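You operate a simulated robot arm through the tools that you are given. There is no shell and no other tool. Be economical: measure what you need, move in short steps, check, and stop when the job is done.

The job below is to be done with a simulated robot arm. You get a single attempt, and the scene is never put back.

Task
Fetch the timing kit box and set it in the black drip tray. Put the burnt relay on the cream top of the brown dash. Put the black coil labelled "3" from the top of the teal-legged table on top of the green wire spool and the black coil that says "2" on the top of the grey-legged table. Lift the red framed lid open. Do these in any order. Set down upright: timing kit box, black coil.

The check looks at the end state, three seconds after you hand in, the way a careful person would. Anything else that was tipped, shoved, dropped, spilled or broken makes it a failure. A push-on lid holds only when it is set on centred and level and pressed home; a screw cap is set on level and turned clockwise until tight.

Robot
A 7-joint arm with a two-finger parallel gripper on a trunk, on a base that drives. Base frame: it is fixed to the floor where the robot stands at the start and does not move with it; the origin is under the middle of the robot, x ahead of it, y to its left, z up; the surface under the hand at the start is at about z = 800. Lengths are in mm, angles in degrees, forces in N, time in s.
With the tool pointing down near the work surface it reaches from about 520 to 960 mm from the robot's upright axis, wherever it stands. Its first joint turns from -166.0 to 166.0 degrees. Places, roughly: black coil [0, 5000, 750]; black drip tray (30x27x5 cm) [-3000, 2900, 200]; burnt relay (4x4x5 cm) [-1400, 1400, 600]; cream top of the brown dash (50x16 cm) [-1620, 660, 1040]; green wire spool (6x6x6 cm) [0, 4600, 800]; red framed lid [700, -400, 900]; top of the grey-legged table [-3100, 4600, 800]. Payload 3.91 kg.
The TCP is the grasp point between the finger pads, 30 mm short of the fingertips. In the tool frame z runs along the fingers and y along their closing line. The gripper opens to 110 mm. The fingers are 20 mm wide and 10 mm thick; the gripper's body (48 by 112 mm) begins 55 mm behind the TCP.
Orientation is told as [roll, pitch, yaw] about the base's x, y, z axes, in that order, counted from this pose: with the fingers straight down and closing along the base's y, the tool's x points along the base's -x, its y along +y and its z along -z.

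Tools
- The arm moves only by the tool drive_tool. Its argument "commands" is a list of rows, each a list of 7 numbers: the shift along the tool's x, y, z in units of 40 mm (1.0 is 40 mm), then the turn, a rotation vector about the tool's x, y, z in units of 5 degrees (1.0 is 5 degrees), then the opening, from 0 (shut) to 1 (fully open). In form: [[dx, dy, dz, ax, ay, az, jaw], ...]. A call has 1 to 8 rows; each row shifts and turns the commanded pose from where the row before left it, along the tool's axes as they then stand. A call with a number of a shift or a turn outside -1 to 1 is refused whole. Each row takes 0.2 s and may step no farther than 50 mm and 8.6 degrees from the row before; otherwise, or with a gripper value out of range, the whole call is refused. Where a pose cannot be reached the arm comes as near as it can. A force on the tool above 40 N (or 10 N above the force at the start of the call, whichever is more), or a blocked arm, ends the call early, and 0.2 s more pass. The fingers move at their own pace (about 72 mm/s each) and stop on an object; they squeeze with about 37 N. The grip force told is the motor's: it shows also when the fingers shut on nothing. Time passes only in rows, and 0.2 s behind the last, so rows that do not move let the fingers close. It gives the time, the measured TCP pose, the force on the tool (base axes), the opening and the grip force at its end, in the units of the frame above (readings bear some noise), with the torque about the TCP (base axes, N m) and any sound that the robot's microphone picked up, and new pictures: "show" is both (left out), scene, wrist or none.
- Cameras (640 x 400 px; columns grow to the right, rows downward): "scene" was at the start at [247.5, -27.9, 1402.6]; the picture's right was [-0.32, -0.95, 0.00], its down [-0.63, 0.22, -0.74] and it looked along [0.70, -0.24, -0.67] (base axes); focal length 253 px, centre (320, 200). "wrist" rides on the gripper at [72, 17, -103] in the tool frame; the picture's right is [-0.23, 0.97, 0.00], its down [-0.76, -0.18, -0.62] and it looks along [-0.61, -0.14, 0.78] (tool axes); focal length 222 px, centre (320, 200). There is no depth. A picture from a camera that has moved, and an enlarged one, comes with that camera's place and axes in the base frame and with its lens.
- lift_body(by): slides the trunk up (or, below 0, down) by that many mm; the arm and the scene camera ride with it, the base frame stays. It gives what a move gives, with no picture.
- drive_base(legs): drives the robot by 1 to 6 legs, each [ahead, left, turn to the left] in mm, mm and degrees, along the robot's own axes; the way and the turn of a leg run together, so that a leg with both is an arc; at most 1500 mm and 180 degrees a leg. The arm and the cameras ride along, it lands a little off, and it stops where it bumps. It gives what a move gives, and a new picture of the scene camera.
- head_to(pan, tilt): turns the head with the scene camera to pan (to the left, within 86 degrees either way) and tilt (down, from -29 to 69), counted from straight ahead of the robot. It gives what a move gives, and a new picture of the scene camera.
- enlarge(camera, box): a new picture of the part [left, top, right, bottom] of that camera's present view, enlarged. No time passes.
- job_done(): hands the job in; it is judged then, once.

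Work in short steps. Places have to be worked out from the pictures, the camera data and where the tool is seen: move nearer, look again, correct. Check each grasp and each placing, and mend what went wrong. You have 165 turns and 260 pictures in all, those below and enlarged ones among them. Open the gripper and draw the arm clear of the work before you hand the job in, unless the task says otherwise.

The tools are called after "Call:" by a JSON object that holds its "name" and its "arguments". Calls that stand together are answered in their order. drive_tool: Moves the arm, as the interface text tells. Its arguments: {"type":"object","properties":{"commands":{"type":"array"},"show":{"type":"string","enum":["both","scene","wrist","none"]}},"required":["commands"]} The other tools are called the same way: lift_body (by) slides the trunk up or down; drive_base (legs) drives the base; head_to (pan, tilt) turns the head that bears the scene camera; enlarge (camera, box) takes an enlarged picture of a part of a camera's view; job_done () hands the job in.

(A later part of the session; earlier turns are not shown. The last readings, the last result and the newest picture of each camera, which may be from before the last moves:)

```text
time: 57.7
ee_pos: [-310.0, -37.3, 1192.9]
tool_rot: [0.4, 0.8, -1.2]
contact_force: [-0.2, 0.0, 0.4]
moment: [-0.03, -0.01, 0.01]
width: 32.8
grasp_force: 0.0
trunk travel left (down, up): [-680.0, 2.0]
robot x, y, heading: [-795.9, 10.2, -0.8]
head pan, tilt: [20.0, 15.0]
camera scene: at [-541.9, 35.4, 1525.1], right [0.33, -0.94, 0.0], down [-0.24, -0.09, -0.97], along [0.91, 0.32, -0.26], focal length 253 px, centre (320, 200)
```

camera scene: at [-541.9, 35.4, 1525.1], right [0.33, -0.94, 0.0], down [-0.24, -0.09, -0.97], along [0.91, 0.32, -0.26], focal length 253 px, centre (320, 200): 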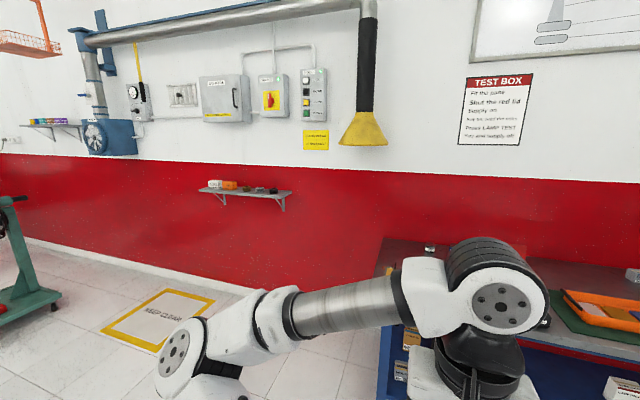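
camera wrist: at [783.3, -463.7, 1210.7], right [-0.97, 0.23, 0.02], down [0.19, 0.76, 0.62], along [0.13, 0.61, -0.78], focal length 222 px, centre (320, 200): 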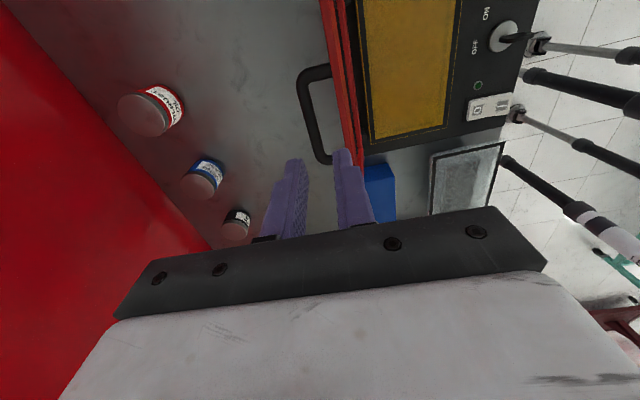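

A parts rack with many labelled boxes stands to the right. I look at it.

Call:
{"name": "head_to", "arguments": {"pan": -84, "tilt": 12}}

Call:
{"name": "enlarge", "arguments": {"camera": "scene", "box": [230, 40, 440, 180]}}

Call:
{"name": "enlarge", "arguments": {"camera": "scene", "box": [230, 160, 440, 300]}}

```text
time: 59.5
ee_pos: [-309.1, -39.1, 1193.7]
tool_rot: [0.3, 0.8, -1.2]
contact_force: [-0.1, -0.9, 0.2]
moment: [0.01, -0.01, 0.0]
width: 32.8
grasp_force: 0.1
trunk travel left (down, up): [-680.0, 2.0]
robot x, y, heading: [-799.2, 8.8, -0.7]
head pan, tilt: [-84.0, 12.0]
camera scene: at [-621.5, -88.1, 1529.9], right [-1.0, -0.09, 0.0], down [-0.02, 0.21, -0.98], along [0.09, -0.97, -0.21], focal length 253 px, centre (320, 200)
```

scene: 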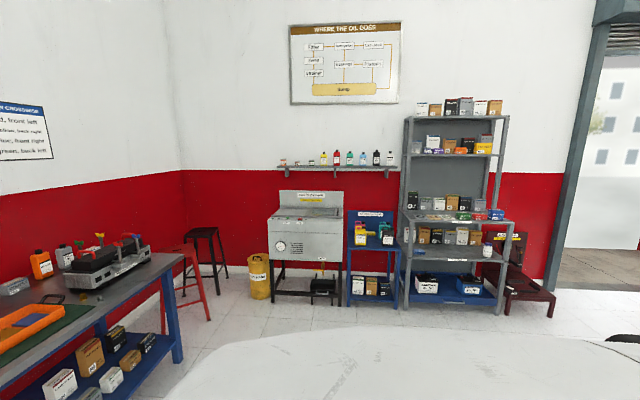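

```text
2.86 times, centred on (335, 110) of scene
camera zoom: at [-621.5, -88.1, 1529.9], right [-1.0, -0.09, 0.0], down [-0.02, 0.21, -0.98], along [0.09, -0.97, -0.21], focal length 723 px, centre (277, 457)
```

zoom: 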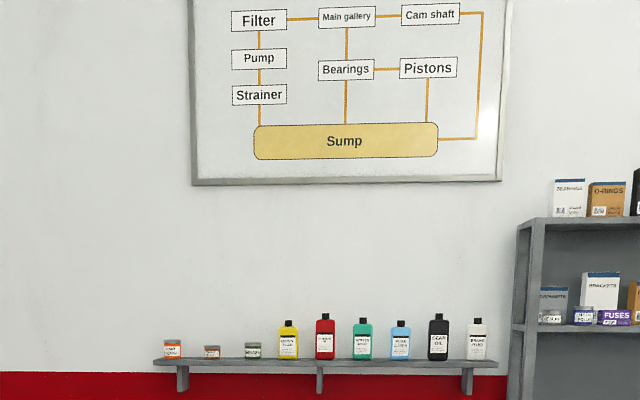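

```text
2.86 times, centred on (335, 230) of scene
camera zoom: at [-621.5, -88.1, 1529.9], right [-1.0, -0.09, 0.0], down [-0.02, 0.21, -0.98], along [0.09, -0.97, -0.21], focal length 723 px, centre (277, 114)
```

zoom: 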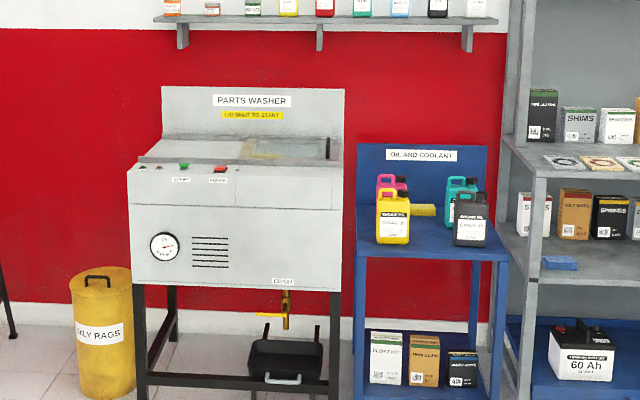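

Call:
{"name": "enlarge", "arguments": {"camera": "scene", "box": [395, 90, 515, 165]}}

Call:
{"name": "enlarge", "arguments": {"camera": "scene", "box": [395, 180, 525, 260]}}

Call:
{"name": "enlarge", "arguments": {"camera": "scene", "box": [20, 300, 180, 400]}}

Call:
{"name": "enlarge", "arguments": {"camera": "scene", "box": [340, 240, 560, 370]}}

```text
5.33 times, centred on (455, 128) of scene
camera zoom: at [-621.5, -88.1, 1529.9], right [-1.0, -0.09, 0.0], down [-0.02, 0.21, -0.98], along [0.09, -0.97, -0.21], focal length 1349 px, centre (-400, 587)
```

zoom: 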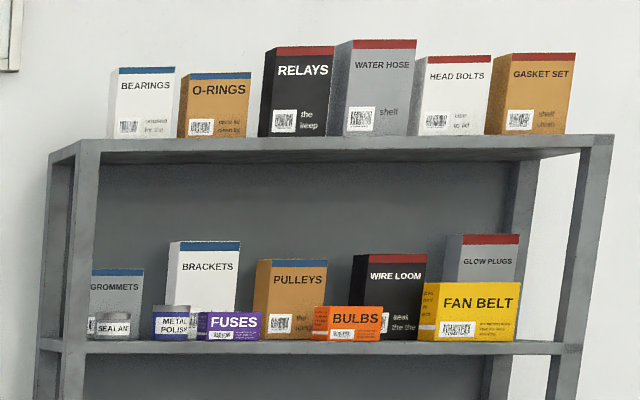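

```text
4.92 times, centred on (460, 220) of scene
camera zoom: at [-621.5, -88.1, 1529.9], right [-1.0, -0.09, 0.0], down [-0.02, 0.21, -0.98], along [0.09, -0.97, -0.21], focal length 1245 px, centre (-369, 102)
```

zoom: 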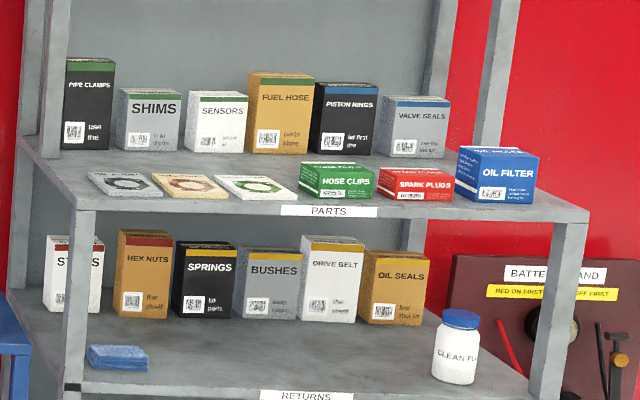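

```text
4.00 times, centred on (100, 350) of scene
camera zoom: at [-621.5, -88.1, 1529.9], right [-1.0, -0.09, 0.0], down [-0.02, 0.21, -0.98], along [0.09, -0.97, -0.21], focal length 1012 px, centre (1200, -400)
```

zoom: 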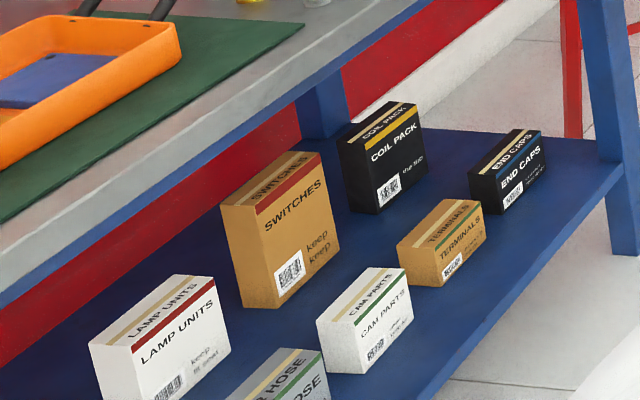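

```text
2.91 times, centred on (450, 305) of scene
camera zoom: at [-621.5, -88.1, 1529.9], right [-1.0, -0.09, 0.0], down [-0.02, 0.21, -0.98], along [0.09, -0.97, -0.21], focal length 736 px, centre (-58, -106)
```

zoom: 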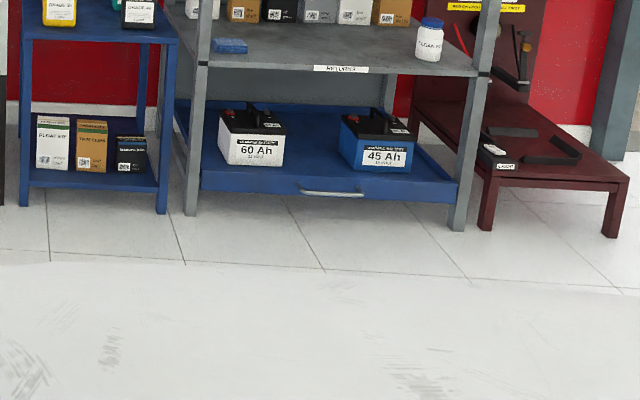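

No "TIMING KIT" on the rack so far. I check the remaining small boxes: on the blue stand and the left part of the bench's lower shelf.

Call:
{"name": "enlarge", "arguments": {"camera": "scene", "box": [345, 270, 405, 305]}}

Call:
{"name": "head_to", "arguments": {"pan": -20, "tilt": 25}}

Call:
{"name": "enlarge", "arguments": {"camera": "scene", "box": [240, 200, 420, 310]}}

Call:
{"name": "head_to", "arguments": {"pan": 18, "tilt": 30}}

Call:
{"name": "enlarge", "arguments": {"camera": "scene", "box": [350, 230, 640, 400]}}

```text
10.67 times, centred on (375, 288) of scene
camera zoom: at [-621.5, -88.1, 1529.9], right [-1.0, -0.09, 0.0], down [-0.02, 0.21, -0.98], along [0.09, -0.97, -0.21], focal length 2698 px, centre (-267, -733)
```

zoom: 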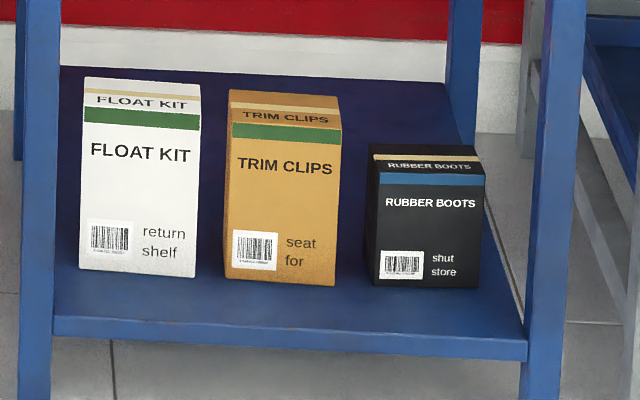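

```text
time: 60.8
ee_pos: [-308.5, -37.7, 1193.3]
tool_rot: [0.3, 0.8, -1.1]
contact_force: [1.0, 0.2, 0.8]
moment: [0.02, 0.01, 0.03]
width: 33.0
grasp_force: 0.1
trunk travel left (down, up): [-680.0, 2.0]
robot x, y, heading: [-798.8, 5.2, -1.0]
head pan, tilt: [-20.0, 25.0]
camera scene: at [-544.0, -28.0, 1508.8], right [-0.35, -0.93, 0.0], down [-0.4, 0.15, -0.91], along [0.85, -0.32, -0.42], focal length 253 px, centre (320, 200)
```

scene: 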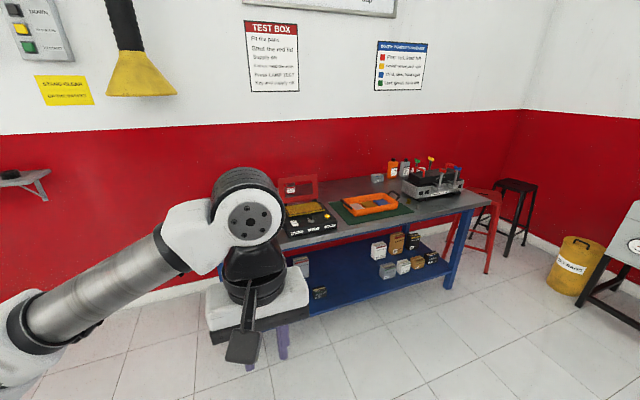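

```text
3.56 times, centred on (330, 255) of scene
camera zoom: at [-544.0, -28.0, 1508.8], right [-0.35, -0.93, 0.0], down [-0.4, 0.15, -0.91], along [0.85, -0.32, -0.42], focal length 899 px, centre (284, 4)
```

zoom: 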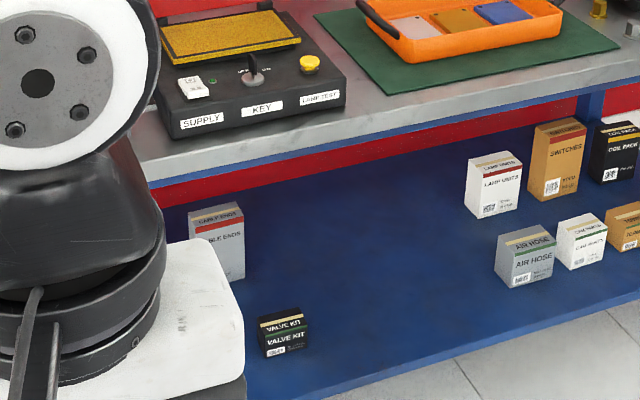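

```text
time: 61.9
ee_pos: [-310.0, -38.4, 1193.5]
tool_rot: [0.4, 0.7, -1.2]
contact_force: [-1.2, 0.2, 0.5]
moment: [-0.01, 0.01, -0.02]
width: 32.9
grasp_force: 0.0
trunk travel left (down, up): [-680.0, 2.0]
robot x, y, heading: [-796.1, 7.4, -0.9]
head pan, tilt: [18.0, 30.0]
camera scene: at [-543.7, 31.5, 1500.9], right [0.3, -0.96, 0.0], down [-0.48, -0.15, -0.87], along [0.83, 0.26, -0.5], focal length 253 px, centre (320, 200)
```

scene: 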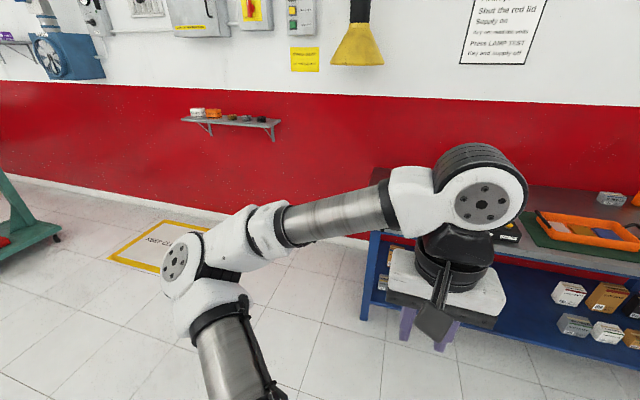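

```text
2.21 times, centred on (495, 315) of scene
camera zoom: at [-543.7, 31.5, 1500.9], right [0.3, -0.96, 0.0], down [-0.48, -0.15, -0.87], along [0.83, 0.26, -0.5], focal length 558 px, centre (-66, -54)
```

zoom: 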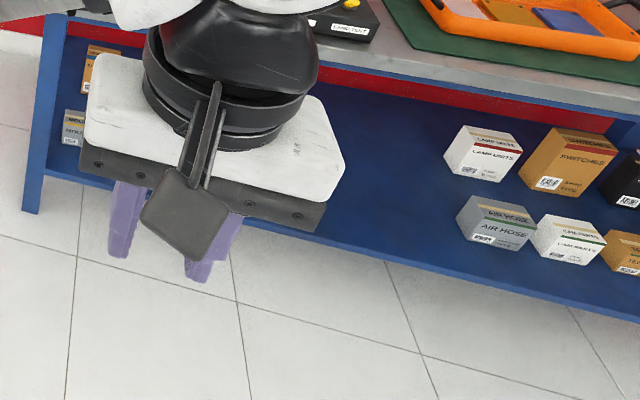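

I strafe left to see the remaining boxes at the bench's left end, then look to the other side as well.

Call:
{"name": "drive_base", "arguments": {"legs": [[0, 500, 0]]}}

Call:
{"name": "head_to", "arguments": {"pan": -30, "tilt": 30}}

Call:
{"name": "enlarge", "arguments": {"camera": "scene", "box": [200, 180, 440, 330]}}

```text
time: 66.2
ee_pos: [-305.8, 462.0, 1192.7]
tool_rot: [0.3, 0.8, -0.3]
contact_force: [-0.4, -0.2, 0.4]
moment: [0.01, 0.0, -0.01]
width: 33.1
grasp_force: 0.0
trunk travel left (down, up): [-680.0, 2.0]
robot x, y, heading: [-794.7, 501.5, 0.2]
head pan, tilt: [18.0, 30.0]
camera scene: at [-541.3, 528.6, 1500.8], right [0.31, -0.95, 0.0], down [-0.48, -0.16, -0.87], along [0.82, 0.27, -0.5], focal length 253 px, centre (320, 200)
```

scene: 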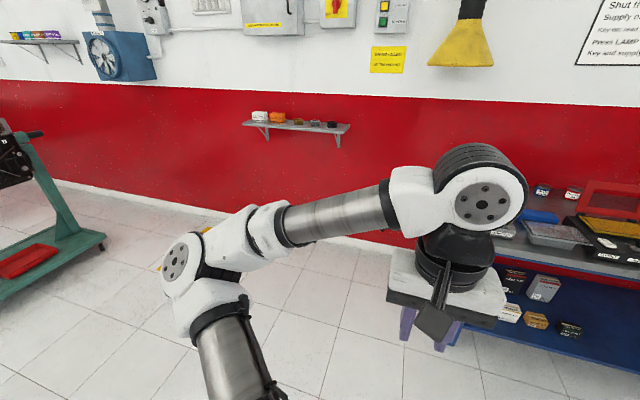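

```text
time: 67.3
ee_pos: [-307.3, 463.0, 1193.5]
tool_rot: [0.3, 0.8, -0.2]
contact_force: [-1.0, -0.1, -0.3]
moment: [0.02, -0.02, -0.03]
width: 33.0
grasp_force: 0.0
trunk travel left (down, up): [-680.0, 2.0]
robot x, y, heading: [-797.1, 500.0, -0.0]
head pan, tilt: [-30.0, 30.0]
camera scene: at [-548.9, 455.2, 1500.9], right [-0.5, -0.87, 0.0], down [-0.43, 0.25, -0.87], along [0.75, -0.43, -0.5], focal length 253 px, centre (320, 200)
```

scene: 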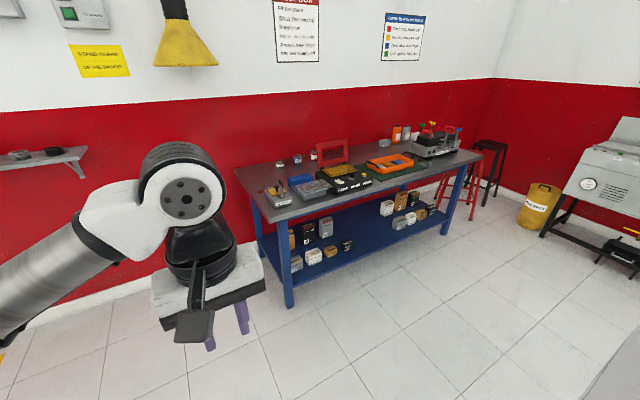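

```text
2.67 times, centred on (320, 255) of scene
camera zoom: at [-548.9, 455.2, 1500.9], right [-0.5, -0.87, 0.0], down [-0.43, 0.25, -0.87], along [0.75, -0.43, -0.5], focal length 674 px, centre (320, 53)
```

zoom: 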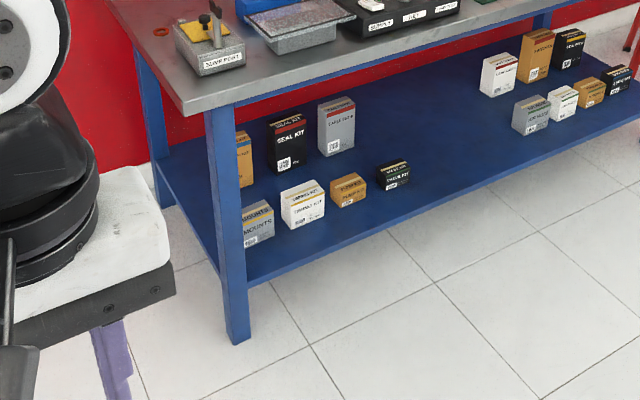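

Call:
{"name": "enlarge", "arguments": {"camera": "scene", "box": [285, 210, 365, 275]}}

Call:
{"name": "head_to", "arguments": {"pan": 80, "tilt": 15}}

Call:
{"name": "enlarge", "arguments": {"camera": "scene", "box": [0, 130, 320, 330]}}

Call:
{"name": "enlarge", "arguments": {"camera": "scene", "box": [320, 100, 640, 300]}}

```text
6.15 times, centred on (325, 242) of scene
camera zoom: at [-548.9, 455.2, 1500.9], right [-0.5, -0.87, 0.0], down [-0.43, 0.25, -0.87], along [0.75, -0.43, -0.5], focal length 1556 px, centre (289, -62)
```

zoom: 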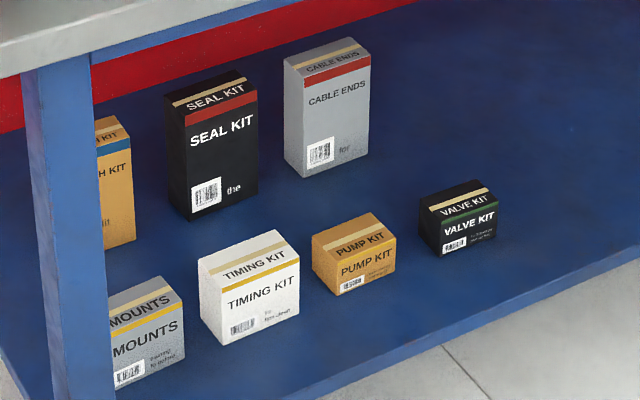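

```text
time: 69.2
ee_pos: [-305.4, 461.9, 1193.4]
tool_rot: [0.3, 0.9, -0.3]
contact_force: [-0.5, -0.4, 1.0]
moment: [-0.02, 0.01, -0.01]
width: 32.8
grasp_force: 0.1
trunk travel left (down, up): [-680.0, 2.0]
robot x, y, heading: [-796.3, 500.7, 0.3]
head pan, tilt: [80.0, 15.0]
camera scene: at [-611.2, 592.3, 1525.0], right [0.98, -0.17, 0.0], down [-0.04, -0.26, -0.97], along [0.17, 0.95, -0.26], focal length 253 px, centre (320, 200)
```

scene: 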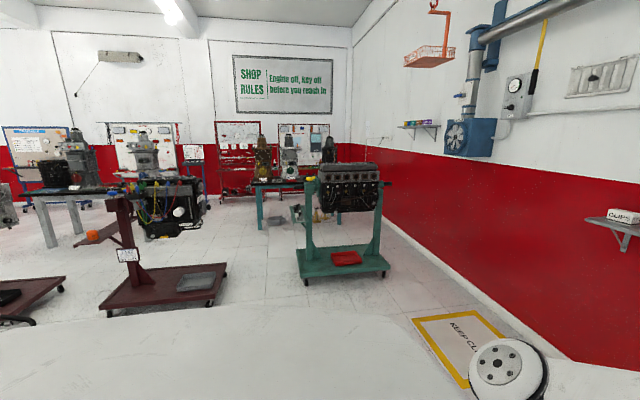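

```text
2.00 times, centred on (160, 230) of scene
camera zoom: at [-611.2, 592.3, 1525.0], right [0.98, -0.17, 0.0], down [-0.04, -0.26, -0.97], along [0.17, 0.95, -0.26], focal length 506 px, centre (640, 140)
```

zoom: 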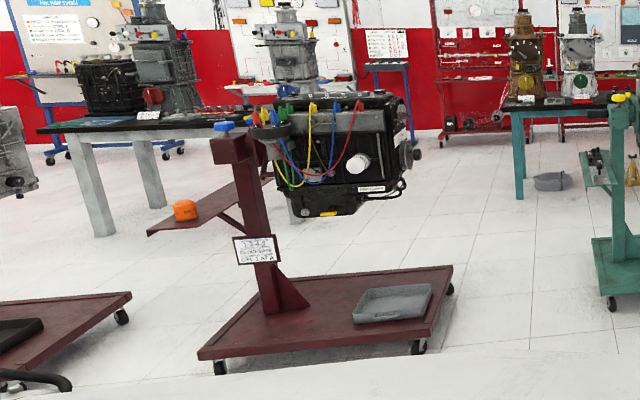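

```text
2.00 times, centred on (480, 200) of scene
camera zoom: at [-611.2, 592.3, 1525.0], right [0.98, -0.17, 0.0], down [-0.04, -0.26, -0.97], along [0.17, 0.95, -0.26], focal length 506 px, centre (0, 200)
```

zoom: 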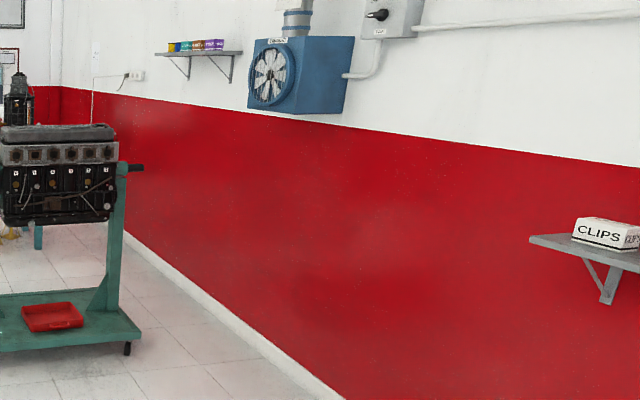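

Found it: TIMING KIT, the white box on the lower shelf of the blue bench, at roughly [600, -160, top 350]. I drive in front of it, lower the trunk and look closer.

Call:
{"name": "drive_base", "arguments": {"legs": [[0, -660, 0], [550, 0, 0]]}}

Call:
{"name": "lift_body", "arguments": {"by": -400}}

Call:
{"name": "head_to", "arguments": {"pan": 0, "tilt": 40}}

```text
time: 77.6
ee_pos: [239.0, -209.7, 1193.1]
tool_rot: [0.4, 0.9, -0.6]
contact_force: [0.4, -1.1, -1.2]
moment: [-0.02, 0.06, 0.0]
width: 32.9
grasp_force: 0.1
trunk travel left (down, up): [-680.0, 2.0]
robot x, y, heading: [-247.5, -166.6, -0.1]
head pan, tilt: [80.0, 15.0]
camera scene: at [-65.0, -78.6, 1525.0], right [0.98, -0.18, 0.0], down [-0.05, -0.25, -0.97], along [0.17, 0.95, -0.26], focal length 253 px, centre (320, 200)
```

scene: 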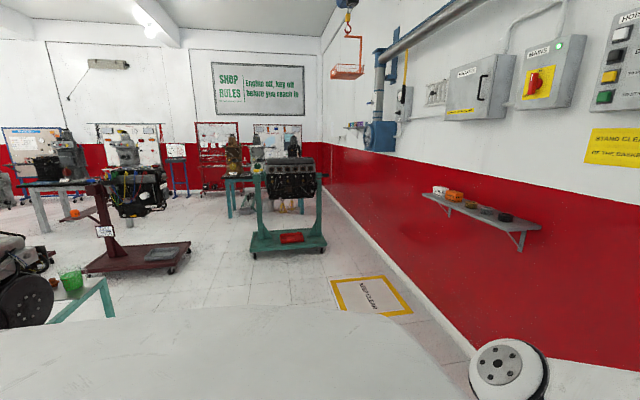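

```text
time: 81.4
ee_pos: [239.8, -210.0, 794.6]
tool_rot: [0.3, 0.9, -0.6]
contact_force: [-0.6, -0.6, 0.7]
moment: [0.03, -0.01, 0.01]
width: 33.1
grasp_force: 0.1
trunk travel left (down, up): [-280.0, 402.0]
robot x, y, heading: [-247.8, -169.6, -0.4]
head pan, tilt: [80.0, 15.0]
```

```text
time: 83.0
ee_pos: [240.4, -210.4, 791.8]
tool_rot: [0.3, 0.8, -0.6]
contact_force: [-0.5, -0.2, 0.1]
moment: [0.0, 0.01, -0.03]
width: 33.0
grasp_force: 0.1
trunk travel left (down, up): [-280.0, 402.0]
robot x, y, heading: [-250.0, -169.9, -0.1]
head pan, tilt: [0.0, 40.0]
camera scene: at [3.1, -170.7, 1085.5], right [0.0, -1.0, 0.0], down [-0.64, 0.0, -0.77], along [0.77, 0.0, -0.64], focal length 253 px, centre (320, 200)
```

scene: 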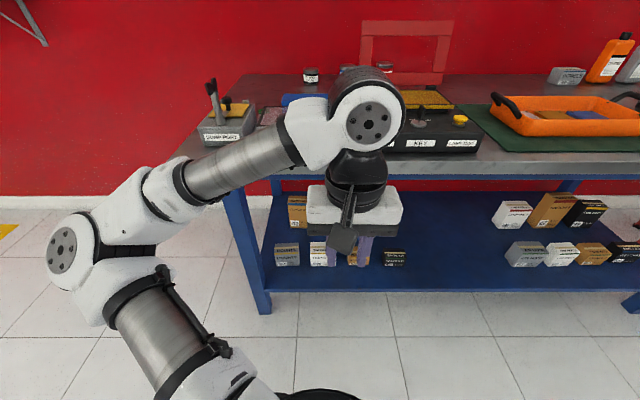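

The timing kit box is directly ahead, partly behind the fingers. I enlarge both views for measurement.

Call:
{"name": "enlarge", "arguments": {"camera": "scene", "box": [250, 220, 430, 310]}}

Call:
{"name": "enlarge", "arguments": {"camera": "wrist", "box": [0, 0, 640, 400]}}

```text
3.56 times, centred on (340, 265) of scene
camera zoom: at [3.1, -170.7, 1085.5], right [0.0, -1.0, 0.0], down [-0.64, 0.0, -0.77], along [0.77, 0.0, -0.64], focal length 899 px, centre (249, -31)
```

zoom: 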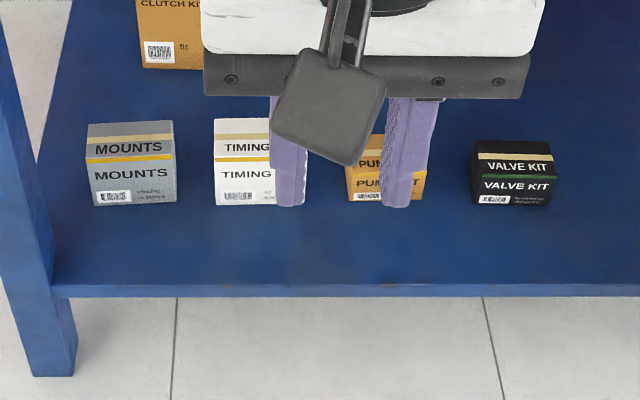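

```text
1.00 times, centred on (320, 200) of wrist (not enlarged: the box is as wide or as high as the picture)
camera zoom: at [167.8, -193.1, 897.8], right [0.24, 0.97, 0.0], down [0.77, -0.19, 0.61], along [0.59, -0.14, -0.79], focal length 222 px, centre (320, 200)
```

zoom: 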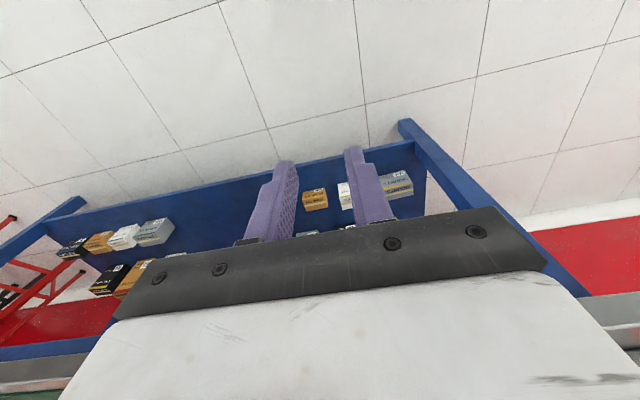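

I move the hand aside to get a clear view of the box for sizing.

Call:
{"name": "drive_tool", "arguments": {"commands": [[0, -1, 0, 0, 0, 0, 0.6], [0, -1, 0, 0, 0, 0, 1], [0, -1, 0, 0, 0, 0, 1], [0, -1, 0, 0, 0, 0, 1]], "show": "none"}}

Call:
{"name": "enlarge", "arguments": {"camera": "scene", "box": [270, 215, 370, 278]}}

```text
time: 84.0
ee_pos: [236.9, -371.0, 794.6]
tool_rot: [0.3, 0.9, -0.5]
contact_force: [-0.4, -0.2, -0.8]
moment: [-0.02, 0.01, 0.01]
width: 110.0
grasp_force: 0.1
trunk travel left (down, up): [-280.0, 402.0]
robot x, y, heading: [-253.8, -168.2, -0.2]
head pan, tilt: [0.0, 40.0]
```

```text
6.35 times, centred on (320, 246) of scene
camera zoom: at [3.0, -170.7, 1085.5], right [0.0, -1.0, 0.0], down [-0.64, 0.0, -0.77], along [0.77, 0.0, -0.64], focal length 1606 px, centre (320, -95)
```

zoom: 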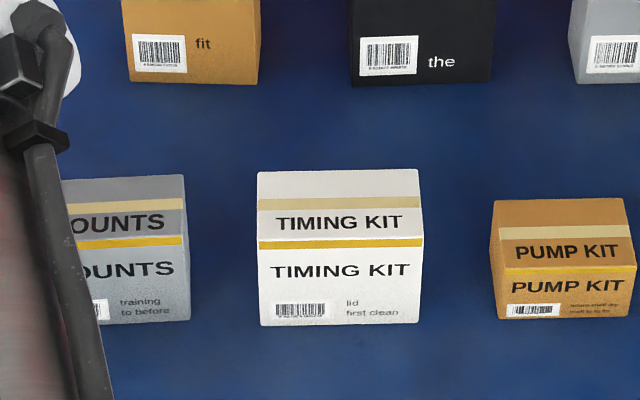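

The box measures about 94 wide × 57 deep × 71 tall, centred near [600, -183, 325]. I lower the trunk, move closer and pitch the tool 45° forward-down.

Call:
{"name": "lift_body", "arguments": {"by": -200}}

Call:
{"name": "drive_base", "arguments": {"legs": [[80, 0, 0]]}}

Call:
{"name": "drive_tool", "arguments": {"commands": [[0, 0.6, 0, 0, -1, 0, 1], [0, 0.6, 0, 0, -1, 0, 1], [0, 0.6, 0, 0, -1, 0, 1], [0, 0.6, 0, 0, -1, 0, 1], [0, 0.6, 0, 0, -1, 0, 1], [0, 0.6, 0, 0, -1, 0, 1], [0, 0.6, 0, 0, -1, 0, 1], [0, 0.5, 0, 0, -1, 0, 1]], "show": "none"}}

Call:
{"name": "drive_tool", "arguments": {"commands": [[0, 0, 0, 0, -1, 0, 1]], "show": "both"}}

```text
time: 86.1
ee_pos: [236.5, -371.5, 594.9]
tool_rot: [0.3, 0.9, -0.6]
contact_force: [0.0, -0.1, 0.4]
moment: [0.02, 0.01, 0.04]
width: 109.8
grasp_force: 0.0
trunk travel left (down, up): [-80.0, 602.0]
robot x, y, heading: [-253.1, -170.6, -0.3]
head pan, tilt: [0.0, 40.0]
```

```text
time: 87.2
ee_pos: [317.2, -372.7, 593.0]
tool_rot: [0.4, 0.8, -0.5]
contact_force: [0.2, -0.7, -0.4]
moment: [-0.02, -0.01, -0.01]
width: 110.2
grasp_force: 0.0
trunk travel left (down, up): [-80.0, 602.0]
robot x, y, heading: [-169.6, -169.1, -0.3]
head pan, tilt: [0.0, 40.0]
camera scene: at [83.6, -171.3, 885.5], right [0.0, -1.0, 0.0], down [-0.64, 0.0, -0.77], along [0.77, 0.0, -0.64], focal length 253 px, centre (320, 200)
```

scene: 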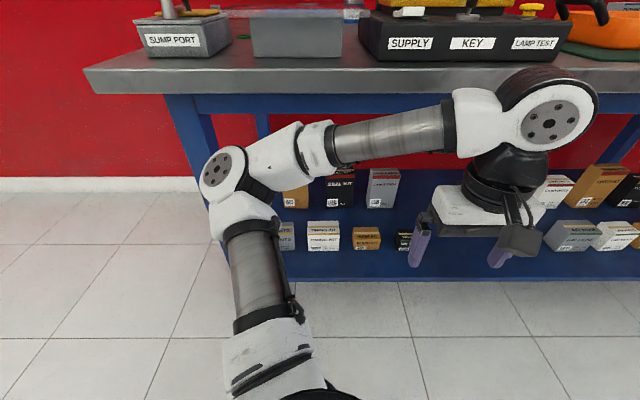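

```text
time: 89.0
ee_pos: [346.7, -191.1, 636.4]
tool_rot: [0.5, -39.1, -1.0]
contact_force: [0.2, -0.1, 0.2]
moment: [0.01, 0.03, 0.0]
width: 109.8
grasp_force: 0.1
out of reach, approached as far as the arm can: row 6, 7, 8
trunk travel left (down, up): [-80.0, 602.0]
robot x, y, heading: [-171.4, -166.0, -0.4]
head pan, tilt: [0.0, 40.0]
```

```text
time: 89.4
ee_pos: [355.7, -192.7, 652.0]
tool_rot: [0.5, -44.1, -1.1]
contact_force: [0.9, 0.4, -0.2]
moment: [0.01, -0.03, -0.01]
width: 110.0
grasp_force: 0.0
out of reach, approached as far as the arm can: row 1
trunk travel left (down, up): [-80.0, 602.0]
robot x, y, heading: [-171.6, -169.5, -0.0]
head pan, tilt: [0.0, 40.0]
camera scene: at [83.6, -171.3, 885.5], right [0.0, -1.0, 0.0], down [-0.64, 0.0, -0.77], along [0.77, 0.0, -0.64], focal length 253 px, centre (320, 200)
camera wrist: at [230.8, -174.7, 674.8], right [0.17, 0.97, 0.16], down [0.11, -0.19, 0.98], along [0.98, -0.15, -0.14], focal length 222 px, centre (320, 200)
```

scene: 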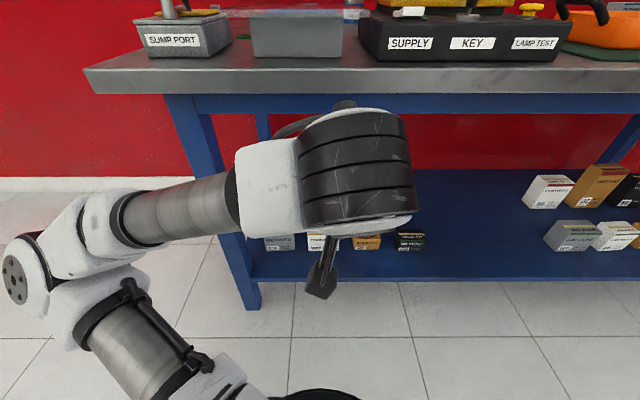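
wrist: 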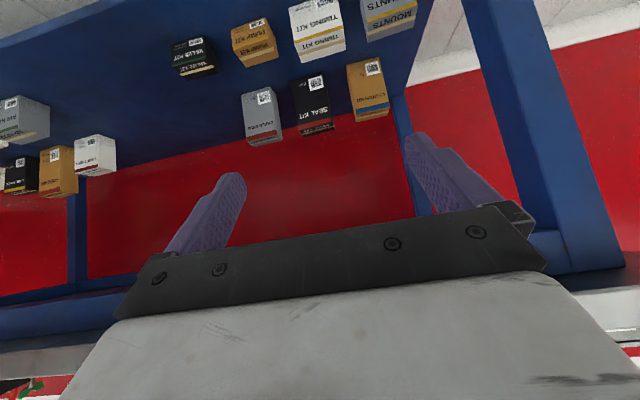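

By apparent size, the wrist view puts the box centre near [612, -181, 304]. I move the tilted hand to about 130 mm short of it and look again.

Call:
{"name": "drive_tool", "arguments": {"commands": [[0.19, 0.04, 0.93, 0, 0, 0, 1], [0.19, 0.04, 0.93, 0, 0, 0, 1], [0.19, 0.04, 0.93, 0, 0, 0, 1], [0.19, 0.04, 0.93, 0, 0, 0, 1], [0.19, 0.04, 0.93, 0, 0, 0, 1], [0.19, 0.04, 0.93, 0, 0, 0, 1], [0.19, 0.04, 0.93, 0, 0, 0, 1], [0.19, 0.04, 0.93, 0, 0, 0, 1]], "show": "both"}}

```text
time: 91.2
ee_pos: [536.9, -181.2, 412.5]
tool_rot: [0.4, -44.2, -1.0]
contact_force: [-0.2, -0.2, 0.0]
moment: [-0.01, -0.02, -0.03]
width: 110.1
grasp_force: 0.2
out of reach, approached as far as the arm can: row 1, 2, 3
trunk travel left (down, up): [-80.0, 602.0]
robot x, y, heading: [-171.6, -169.6, -0.1]
head pan, tilt: [0.0, 40.0]
camera scene: at [83.5, -171.3, 885.6], right [0.0, -1.0, 0.0], down [-0.64, 0.0, -0.77], along [0.77, 0.0, -0.64], focal length 253 px, centre (320, 200)
camera wrist: at [413.1, -163.5, 436.5], right [0.17, 0.97, 0.16], down [0.11, -0.18, 0.98], along [0.98, -0.15, -0.14], focal length 222 px, centre (320, 200)
```

scene: 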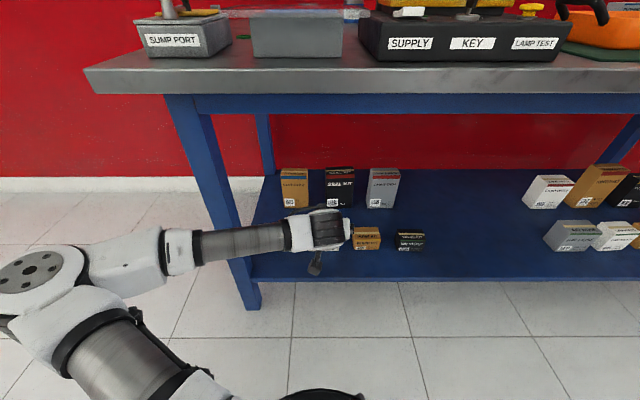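
wrist: 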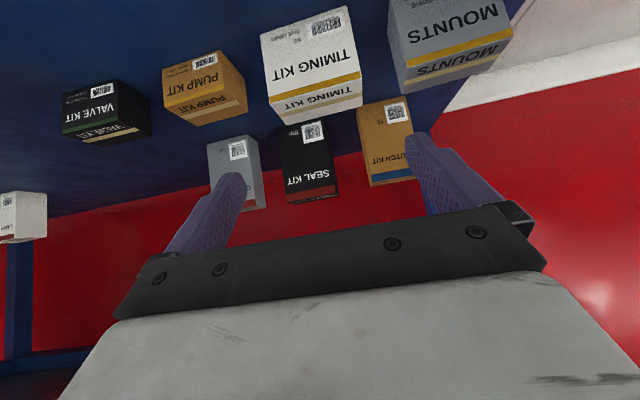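

With the leg foot as a reference, the shelf is really at z≈185, so the box is about 106 wide × 65 deep × 80 tall, front face at x≈648. That is too wide for a frontal grip. I'll grip along its depth with a vertical tool reaching in under the bench top, so I back out and reorient (pitch 0, yaw 90).

Call:
{"name": "drive_tool", "arguments": {"commands": [[0, 0, -1, 0, 0, 0, 1], [0, 0, -1, 0, 0, 0, 1], [0, 0, -1, 0, 0, 0, 1], [0, 0, -1, 0, 0, 0, 1], [0, 0, 0, 0, 1, 0, 1], [0, 0, 0, 0, 1, 0, 1], [0, 0, 0, 0, 1, 0, 1], [0, 0, 0, 0, 1, 0, 1]], "show": "none"}}

Call:
{"name": "drive_tool", "arguments": {"commands": [[0, 0, 0, 0, 1, 0, 1], [0, 0, 0, 0, 1, 0, 1], [0, 0, 0, 0, 1, 0, 1], [0, 0, 0, 0, 1, 0, 1], [0, 0, 0, 0, 0.8, 0, 1], [0, 0, 0, 0, 0, -1, 1], [0, 0, 0, 0, 0, -1, 1], [0, 0, 0, 0, 0, -1, 1]], "show": "none"}}

Call:
{"name": "drive_tool", "arguments": {"commands": [[0, 0, 0, 0, 0, -1, 1], [0, 0, 0, 0, 0, -1, 1], [0, 0, 0, 0, 0, -1, 1], [0, 0, 0, 0, 0, -1, 1], [0, 0, 0, 0, 0, -1, 1], [0, 0, 0, 0, 0, -1, 1], [0, 0, 0, 0, 0, -1, 1], [0, 0, 0, 0, 0, -1, 1]], "show": "none"}}

Call:
{"name": "drive_tool", "arguments": {"commands": [[0, 0, 0, 0, 0, -1, 1], [0, 0, 0, 0, 0, -1, 1], [0, 0, 0, 0, 0, -1, 1], [0, 0, 0, 0, 0, -1, 1], [0, 0, 0, 0, 0, -1, 1], [0, 0, 0, 0, 0, -1, 1], [0, 0, 0, 0, 0, -1, 1]], "show": "both"}}

```text
time: 93.0
ee_pos: [456.2, -183.4, 541.7]
tool_rot: [0.4, -24.2, -0.8]
contact_force: [0.6, -0.2, -0.5]
moment: [0.0, 0.04, 0.03]
width: 110.0
grasp_force: 0.0
out of reach, approached as far as the arm can: row 3, 4
trunk travel left (down, up): [-80.0, 602.0]
robot x, y, heading: [-171.0, -171.1, -0.1]
head pan, tilt: [0.0, 40.0]
```

```text
time: 94.8
ee_pos: [445.2, -180.7, 541.6]
tool_rot: [0.6, -0.7, 13.6]
contact_force: [0.0, -0.1, 0.2]
moment: [0.03, 0.0, 0.02]
width: 110.0
grasp_force: 0.1
trunk travel left (down, up): [-80.0, 602.0]
robot x, y, heading: [-170.8, -170.8, -0.1]
head pan, tilt: [0.0, 40.0]
```

```text
time: 96.6
ee_pos: [444.9, -179.9, 542.1]
tool_rot: [0.0, -1.0, 53.3]
contact_force: [0.0, 0.1, -0.2]
moment: [-0.02, -0.02, -0.01]
width: 110.1
grasp_force: 0.1
trunk travel left (down, up): [-80.0, 602.0]
robot x, y, heading: [-167.6, -168.7, -0.3]
head pan, tilt: [0.0, 40.0]
```

```text
time: 98.2
ee_pos: [444.7, -181.8, 541.5]
tool_rot: [-0.7, -0.9, 88.3]
contact_force: [0.3, -0.4, 0.3]
moment: [0.0, -0.01, 0.02]
width: 109.9
grasp_force: 0.0
trunk travel left (down, up): [-80.0, 602.0]
robot x, y, heading: [-169.3, -169.5, -0.2]
head pan, tilt: [0.0, 40.0]
camera scene: at [78.9, -168.4, 887.2], right [0.0, -1.0, 0.0], down [-0.64, 0.0, -0.77], along [0.77, 0.0, -0.64], focal length 253 px, centre (320, 200)
camera wrist: at [425.0, -255.2, 643.4], right [-0.97, 0.26, 0.0], down [0.19, 0.75, 0.64], along [0.17, 0.61, -0.77], focal length 222 px, centre (320, 200)
```

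scene: 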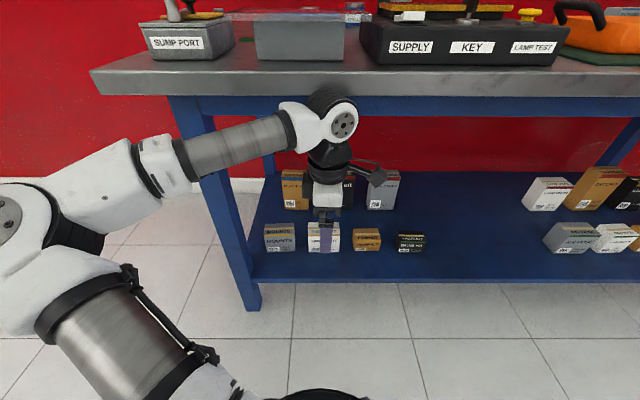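
wrist: 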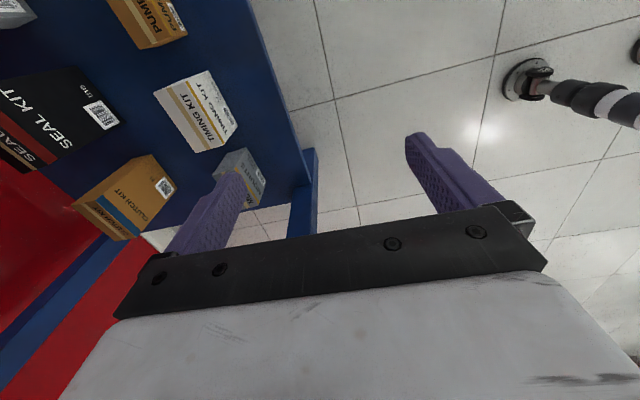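

The wrist top sits about 240 mm above the TCP, so it will pass under the bench rail (z≈710). I lower to z≈325 in front of the shelf, then go in halfway.

Call:
{"name": "drive_tool", "arguments": {"commands": [[0, 0, 0.9, 0, 0, 0, 1], [0, 0, 0.9, 0, 0, 0, 1], [0, 0, 0.9, 0, 0, 0, 1], [0, 0, 0.9, 0, 0, 0, 1], [0, 0, 0.9, 0, 0, 0, 1], [0, 0, 0.9, 0, 0, 0, 1]], "show": "none"}}

Call:
{"name": "drive_tool", "arguments": {"commands": [[0, -0.9, 0, 0, 0, 0, 1], [0, -0.9, 0, 0, 0, 0, 1], [0, -0.9, 0, 0, 0, 0, 1], [0, -0.9, 0, 0, 0, 0, 1]], "show": "both"}}

```text
time: 99.6
ee_pos: [457.6, -181.9, 324.2]
tool_rot: [-0.2, -0.3, 89.4]
contact_force: [-0.3, -1.0, 0.2]
moment: [-0.03, -0.03, -0.04]
width: 110.1
grasp_force: 0.0
trunk travel left (down, up): [-80.0, 602.0]
robot x, y, heading: [-172.0, -169.0, -0.2]
head pan, tilt: [0.0, 40.0]
```

```text
time: 100.6
ee_pos: [601.4, -182.7, 322.8]
tool_rot: [-0.3, -0.3, 89.4]
contact_force: [0.0, 0.4, 0.4]
moment: [-0.02, 0.01, 0.03]
width: 110.0
grasp_force: 0.1
trunk travel left (down, up): [-80.0, 602.0]
robot x, y, heading: [-169.6, -173.3, -0.3]
head pan, tilt: [0.0, 40.0]
camera scene: at [83.6, -171.3, 885.5], right [0.0, -1.0, 0.0], down [-0.64, 0.0, -0.77], along [0.77, 0.0, -0.64], focal length 253 px, centre (320, 200)
camera wrist: at [582.3, -255.7, 426.0], right [-0.97, 0.24, 0.0], down [0.18, 0.76, 0.63], along [0.15, 0.61, -0.78], focal length 222 px, centre (320, 200)
```

scene: 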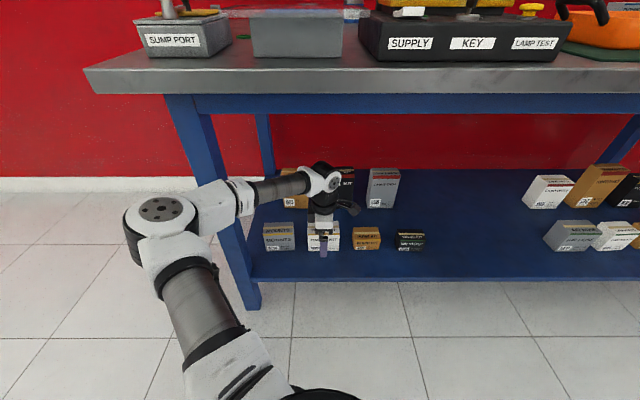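
wrist: 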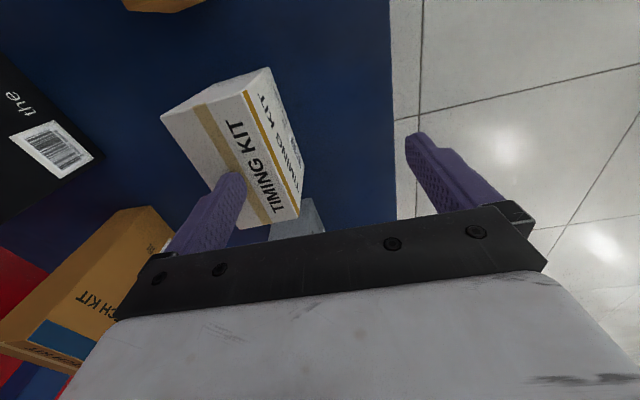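

The wrist view confirms the box top spans x 643–704 with its end at y≈-234. I move in to x≈673 and descend to z≈232.

Call:
{"name": "drive_tool", "arguments": {"commands": [[0, -0.9, 0, 0, 0, 0, 1], [0, -0.9, 0, 0, 0, 0, 1]], "show": "wrist"}}

```text
time: 101.2
ee_pos: [671.5, -182.4, 324.8]
tool_rot: [-0.2, -0.3, 89.3]
contact_force: [1.1, 0.2, 1.1]
moment: [-0.01, 0.01, 0.0]
width: 110.2
grasp_force: 0.1
trunk travel left (down, up): [-80.0, 602.0]
robot x, y, heading: [-168.0, -173.4, -0.1]
head pan, tilt: [0.0, 40.0]
camera wrist: at [652.8, -255.5, 427.5], right [-0.97, 0.24, 0.0], down [0.18, 0.76, 0.63], along [0.15, 0.61, -0.78], focal length 222 px, centre (320, 200)
```

wrist: 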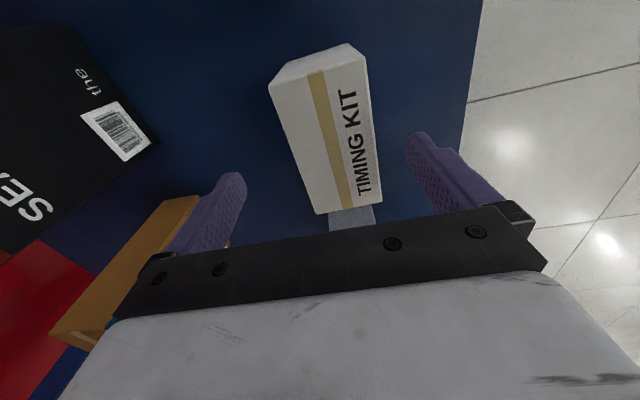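

The box is centred between the fingers. I descend and close.

Call:
{"name": "drive_tool", "arguments": {"commands": [[0, 0, 0.8, 0, 0, 0, 1], [0, 0, 0.8, 0, 0, 0, 1], [0, 0, 0.7, 0, 0, 0, 1], [0, 0, 0, 0, 0, 0, 0], [0, 0, 0, 0, 0, 0, 0], [0, 0, 0, 0, 0, 0, 0]], "show": "both"}}

```text
time: 102.6
ee_pos: [671.9, -182.4, 234.6]
tool_rot: [-0.2, -0.3, 89.3]
contact_force: [-1.4, -0.3, 10.5]
moment: [-0.44, 0.41, -0.16]
width: 58.4
grasp_force: 36.8
trunk travel left (down, up): [-80.0, 602.0]
robot x, y, heading: [-171.0, -166.2, -0.2]
head pan, tilt: [0.0, 40.0]
camera scene: at [83.1, -171.3, 885.8], right [0.0, -1.0, 0.0], down [-0.64, 0.0, -0.77], along [0.77, 0.0, -0.64], focal length 253 px, centre (320, 200)
camera wrist: at [653.2, -256.3, 337.6], right [-0.97, 0.24, 0.0], down [0.18, 0.76, 0.63], along [0.15, 0.61, -0.78], focal length 222 px, centre (320, 200)
```

scene: 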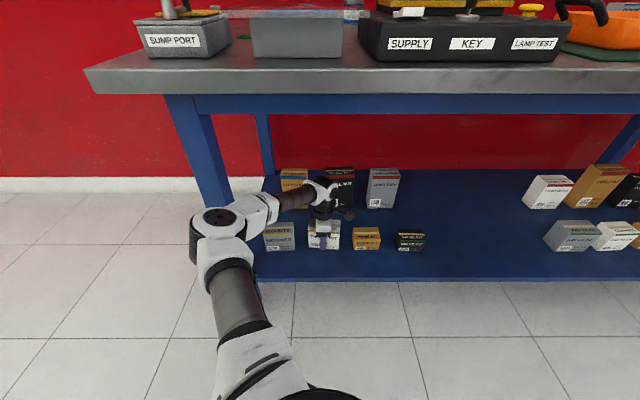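
wrist: 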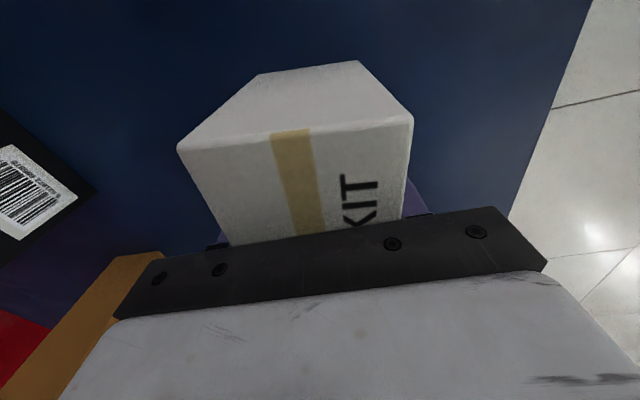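

Gripped at 58 mm. I lift 60 mm and pull straight out from under the bench.

Call:
{"name": "drive_tool", "arguments": {"commands": [[0, 0, -0.5, 0, 0, 0, 0], [0, 0, -0.5, 0, 0, 0, 0], [0, 0, -0.6, 0, 0, 0, 0], [0, 0.7, 0, 0, 0, 0, 0], [0, 0.8, 0, 0, 0, 0, 0], [0, 0.8, 0, 0, 0, 0, 0], [0, 0.8, 0, 0, 0, 0, 0], [0, 0.8, 0, 0, 0, 0, 0]], "show": "none"}}

Call:
{"name": "drive_tool", "arguments": {"commands": [[0, 0.9, 0, 0, 0, 0, 0], [0, 0.9, 0, 0, 0, 0, 0], [0, 0.7, -0.5, 0, 0, 0, 0], [0, 0, -1, 0, 0, 0, 0], [0, 0, -1, 0, 0, 0, 0], [0, 0, -1, 0, 0, 0, 0], [0, 0, -1, 0, 0, 0, 0]], "show": "both"}}

```text
time: 104.4
ee_pos: [515.7, -181.1, 297.8]
tool_rot: [-0.1, -0.3, 89.3]
contact_force: [0.1, 0.3, -3.2]
moment: [0.02, -0.02, 0.03]
width: 57.1
grasp_force: 36.7
trunk travel left (down, up): [-80.0, 602.0]
robot x, y, heading: [-170.7, -169.8, 0.1]
head pan, tilt: [0.0, 40.0]
```

```text
time: 106.0
ee_pos: [417.6, -182.4, 475.8]
tool_rot: [-0.1, -0.4, 89.4]
contact_force: [0.2, 0.2, -3.0]
moment: [0.0, 0.01, -0.01]
width: 57.0
grasp_force: 37.1
trunk travel left (down, up): [-80.0, 602.0]
robot x, y, heading: [-168.3, -169.8, -0.2]
head pan, tilt: [0.0, 40.0]
camera scene: at [83.8, -171.3, 885.4], right [0.0, -1.0, 0.0], down [-0.64, 0.0, -0.77], along [0.77, 0.0, -0.64], focal length 253 px, centre (320, 200)
camera wrist: at [398.9, -255.8, 579.7], right [-0.97, 0.24, 0.0], down [0.18, 0.76, 0.63], along [0.15, 0.61, -0.78], focal length 222 px, centre (320, 200)
```

scene: 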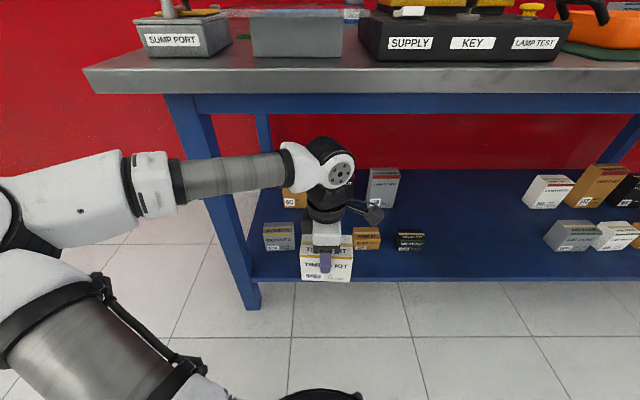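
wrist: 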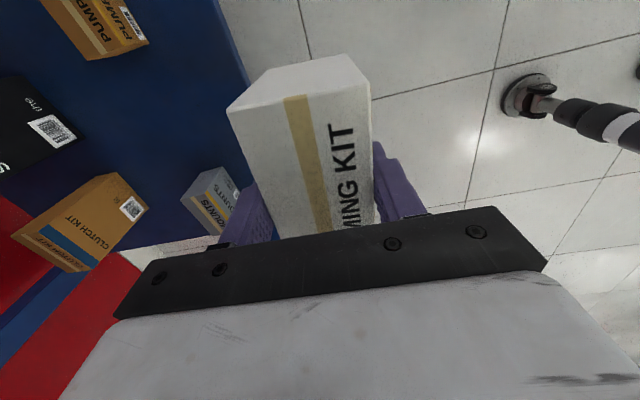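

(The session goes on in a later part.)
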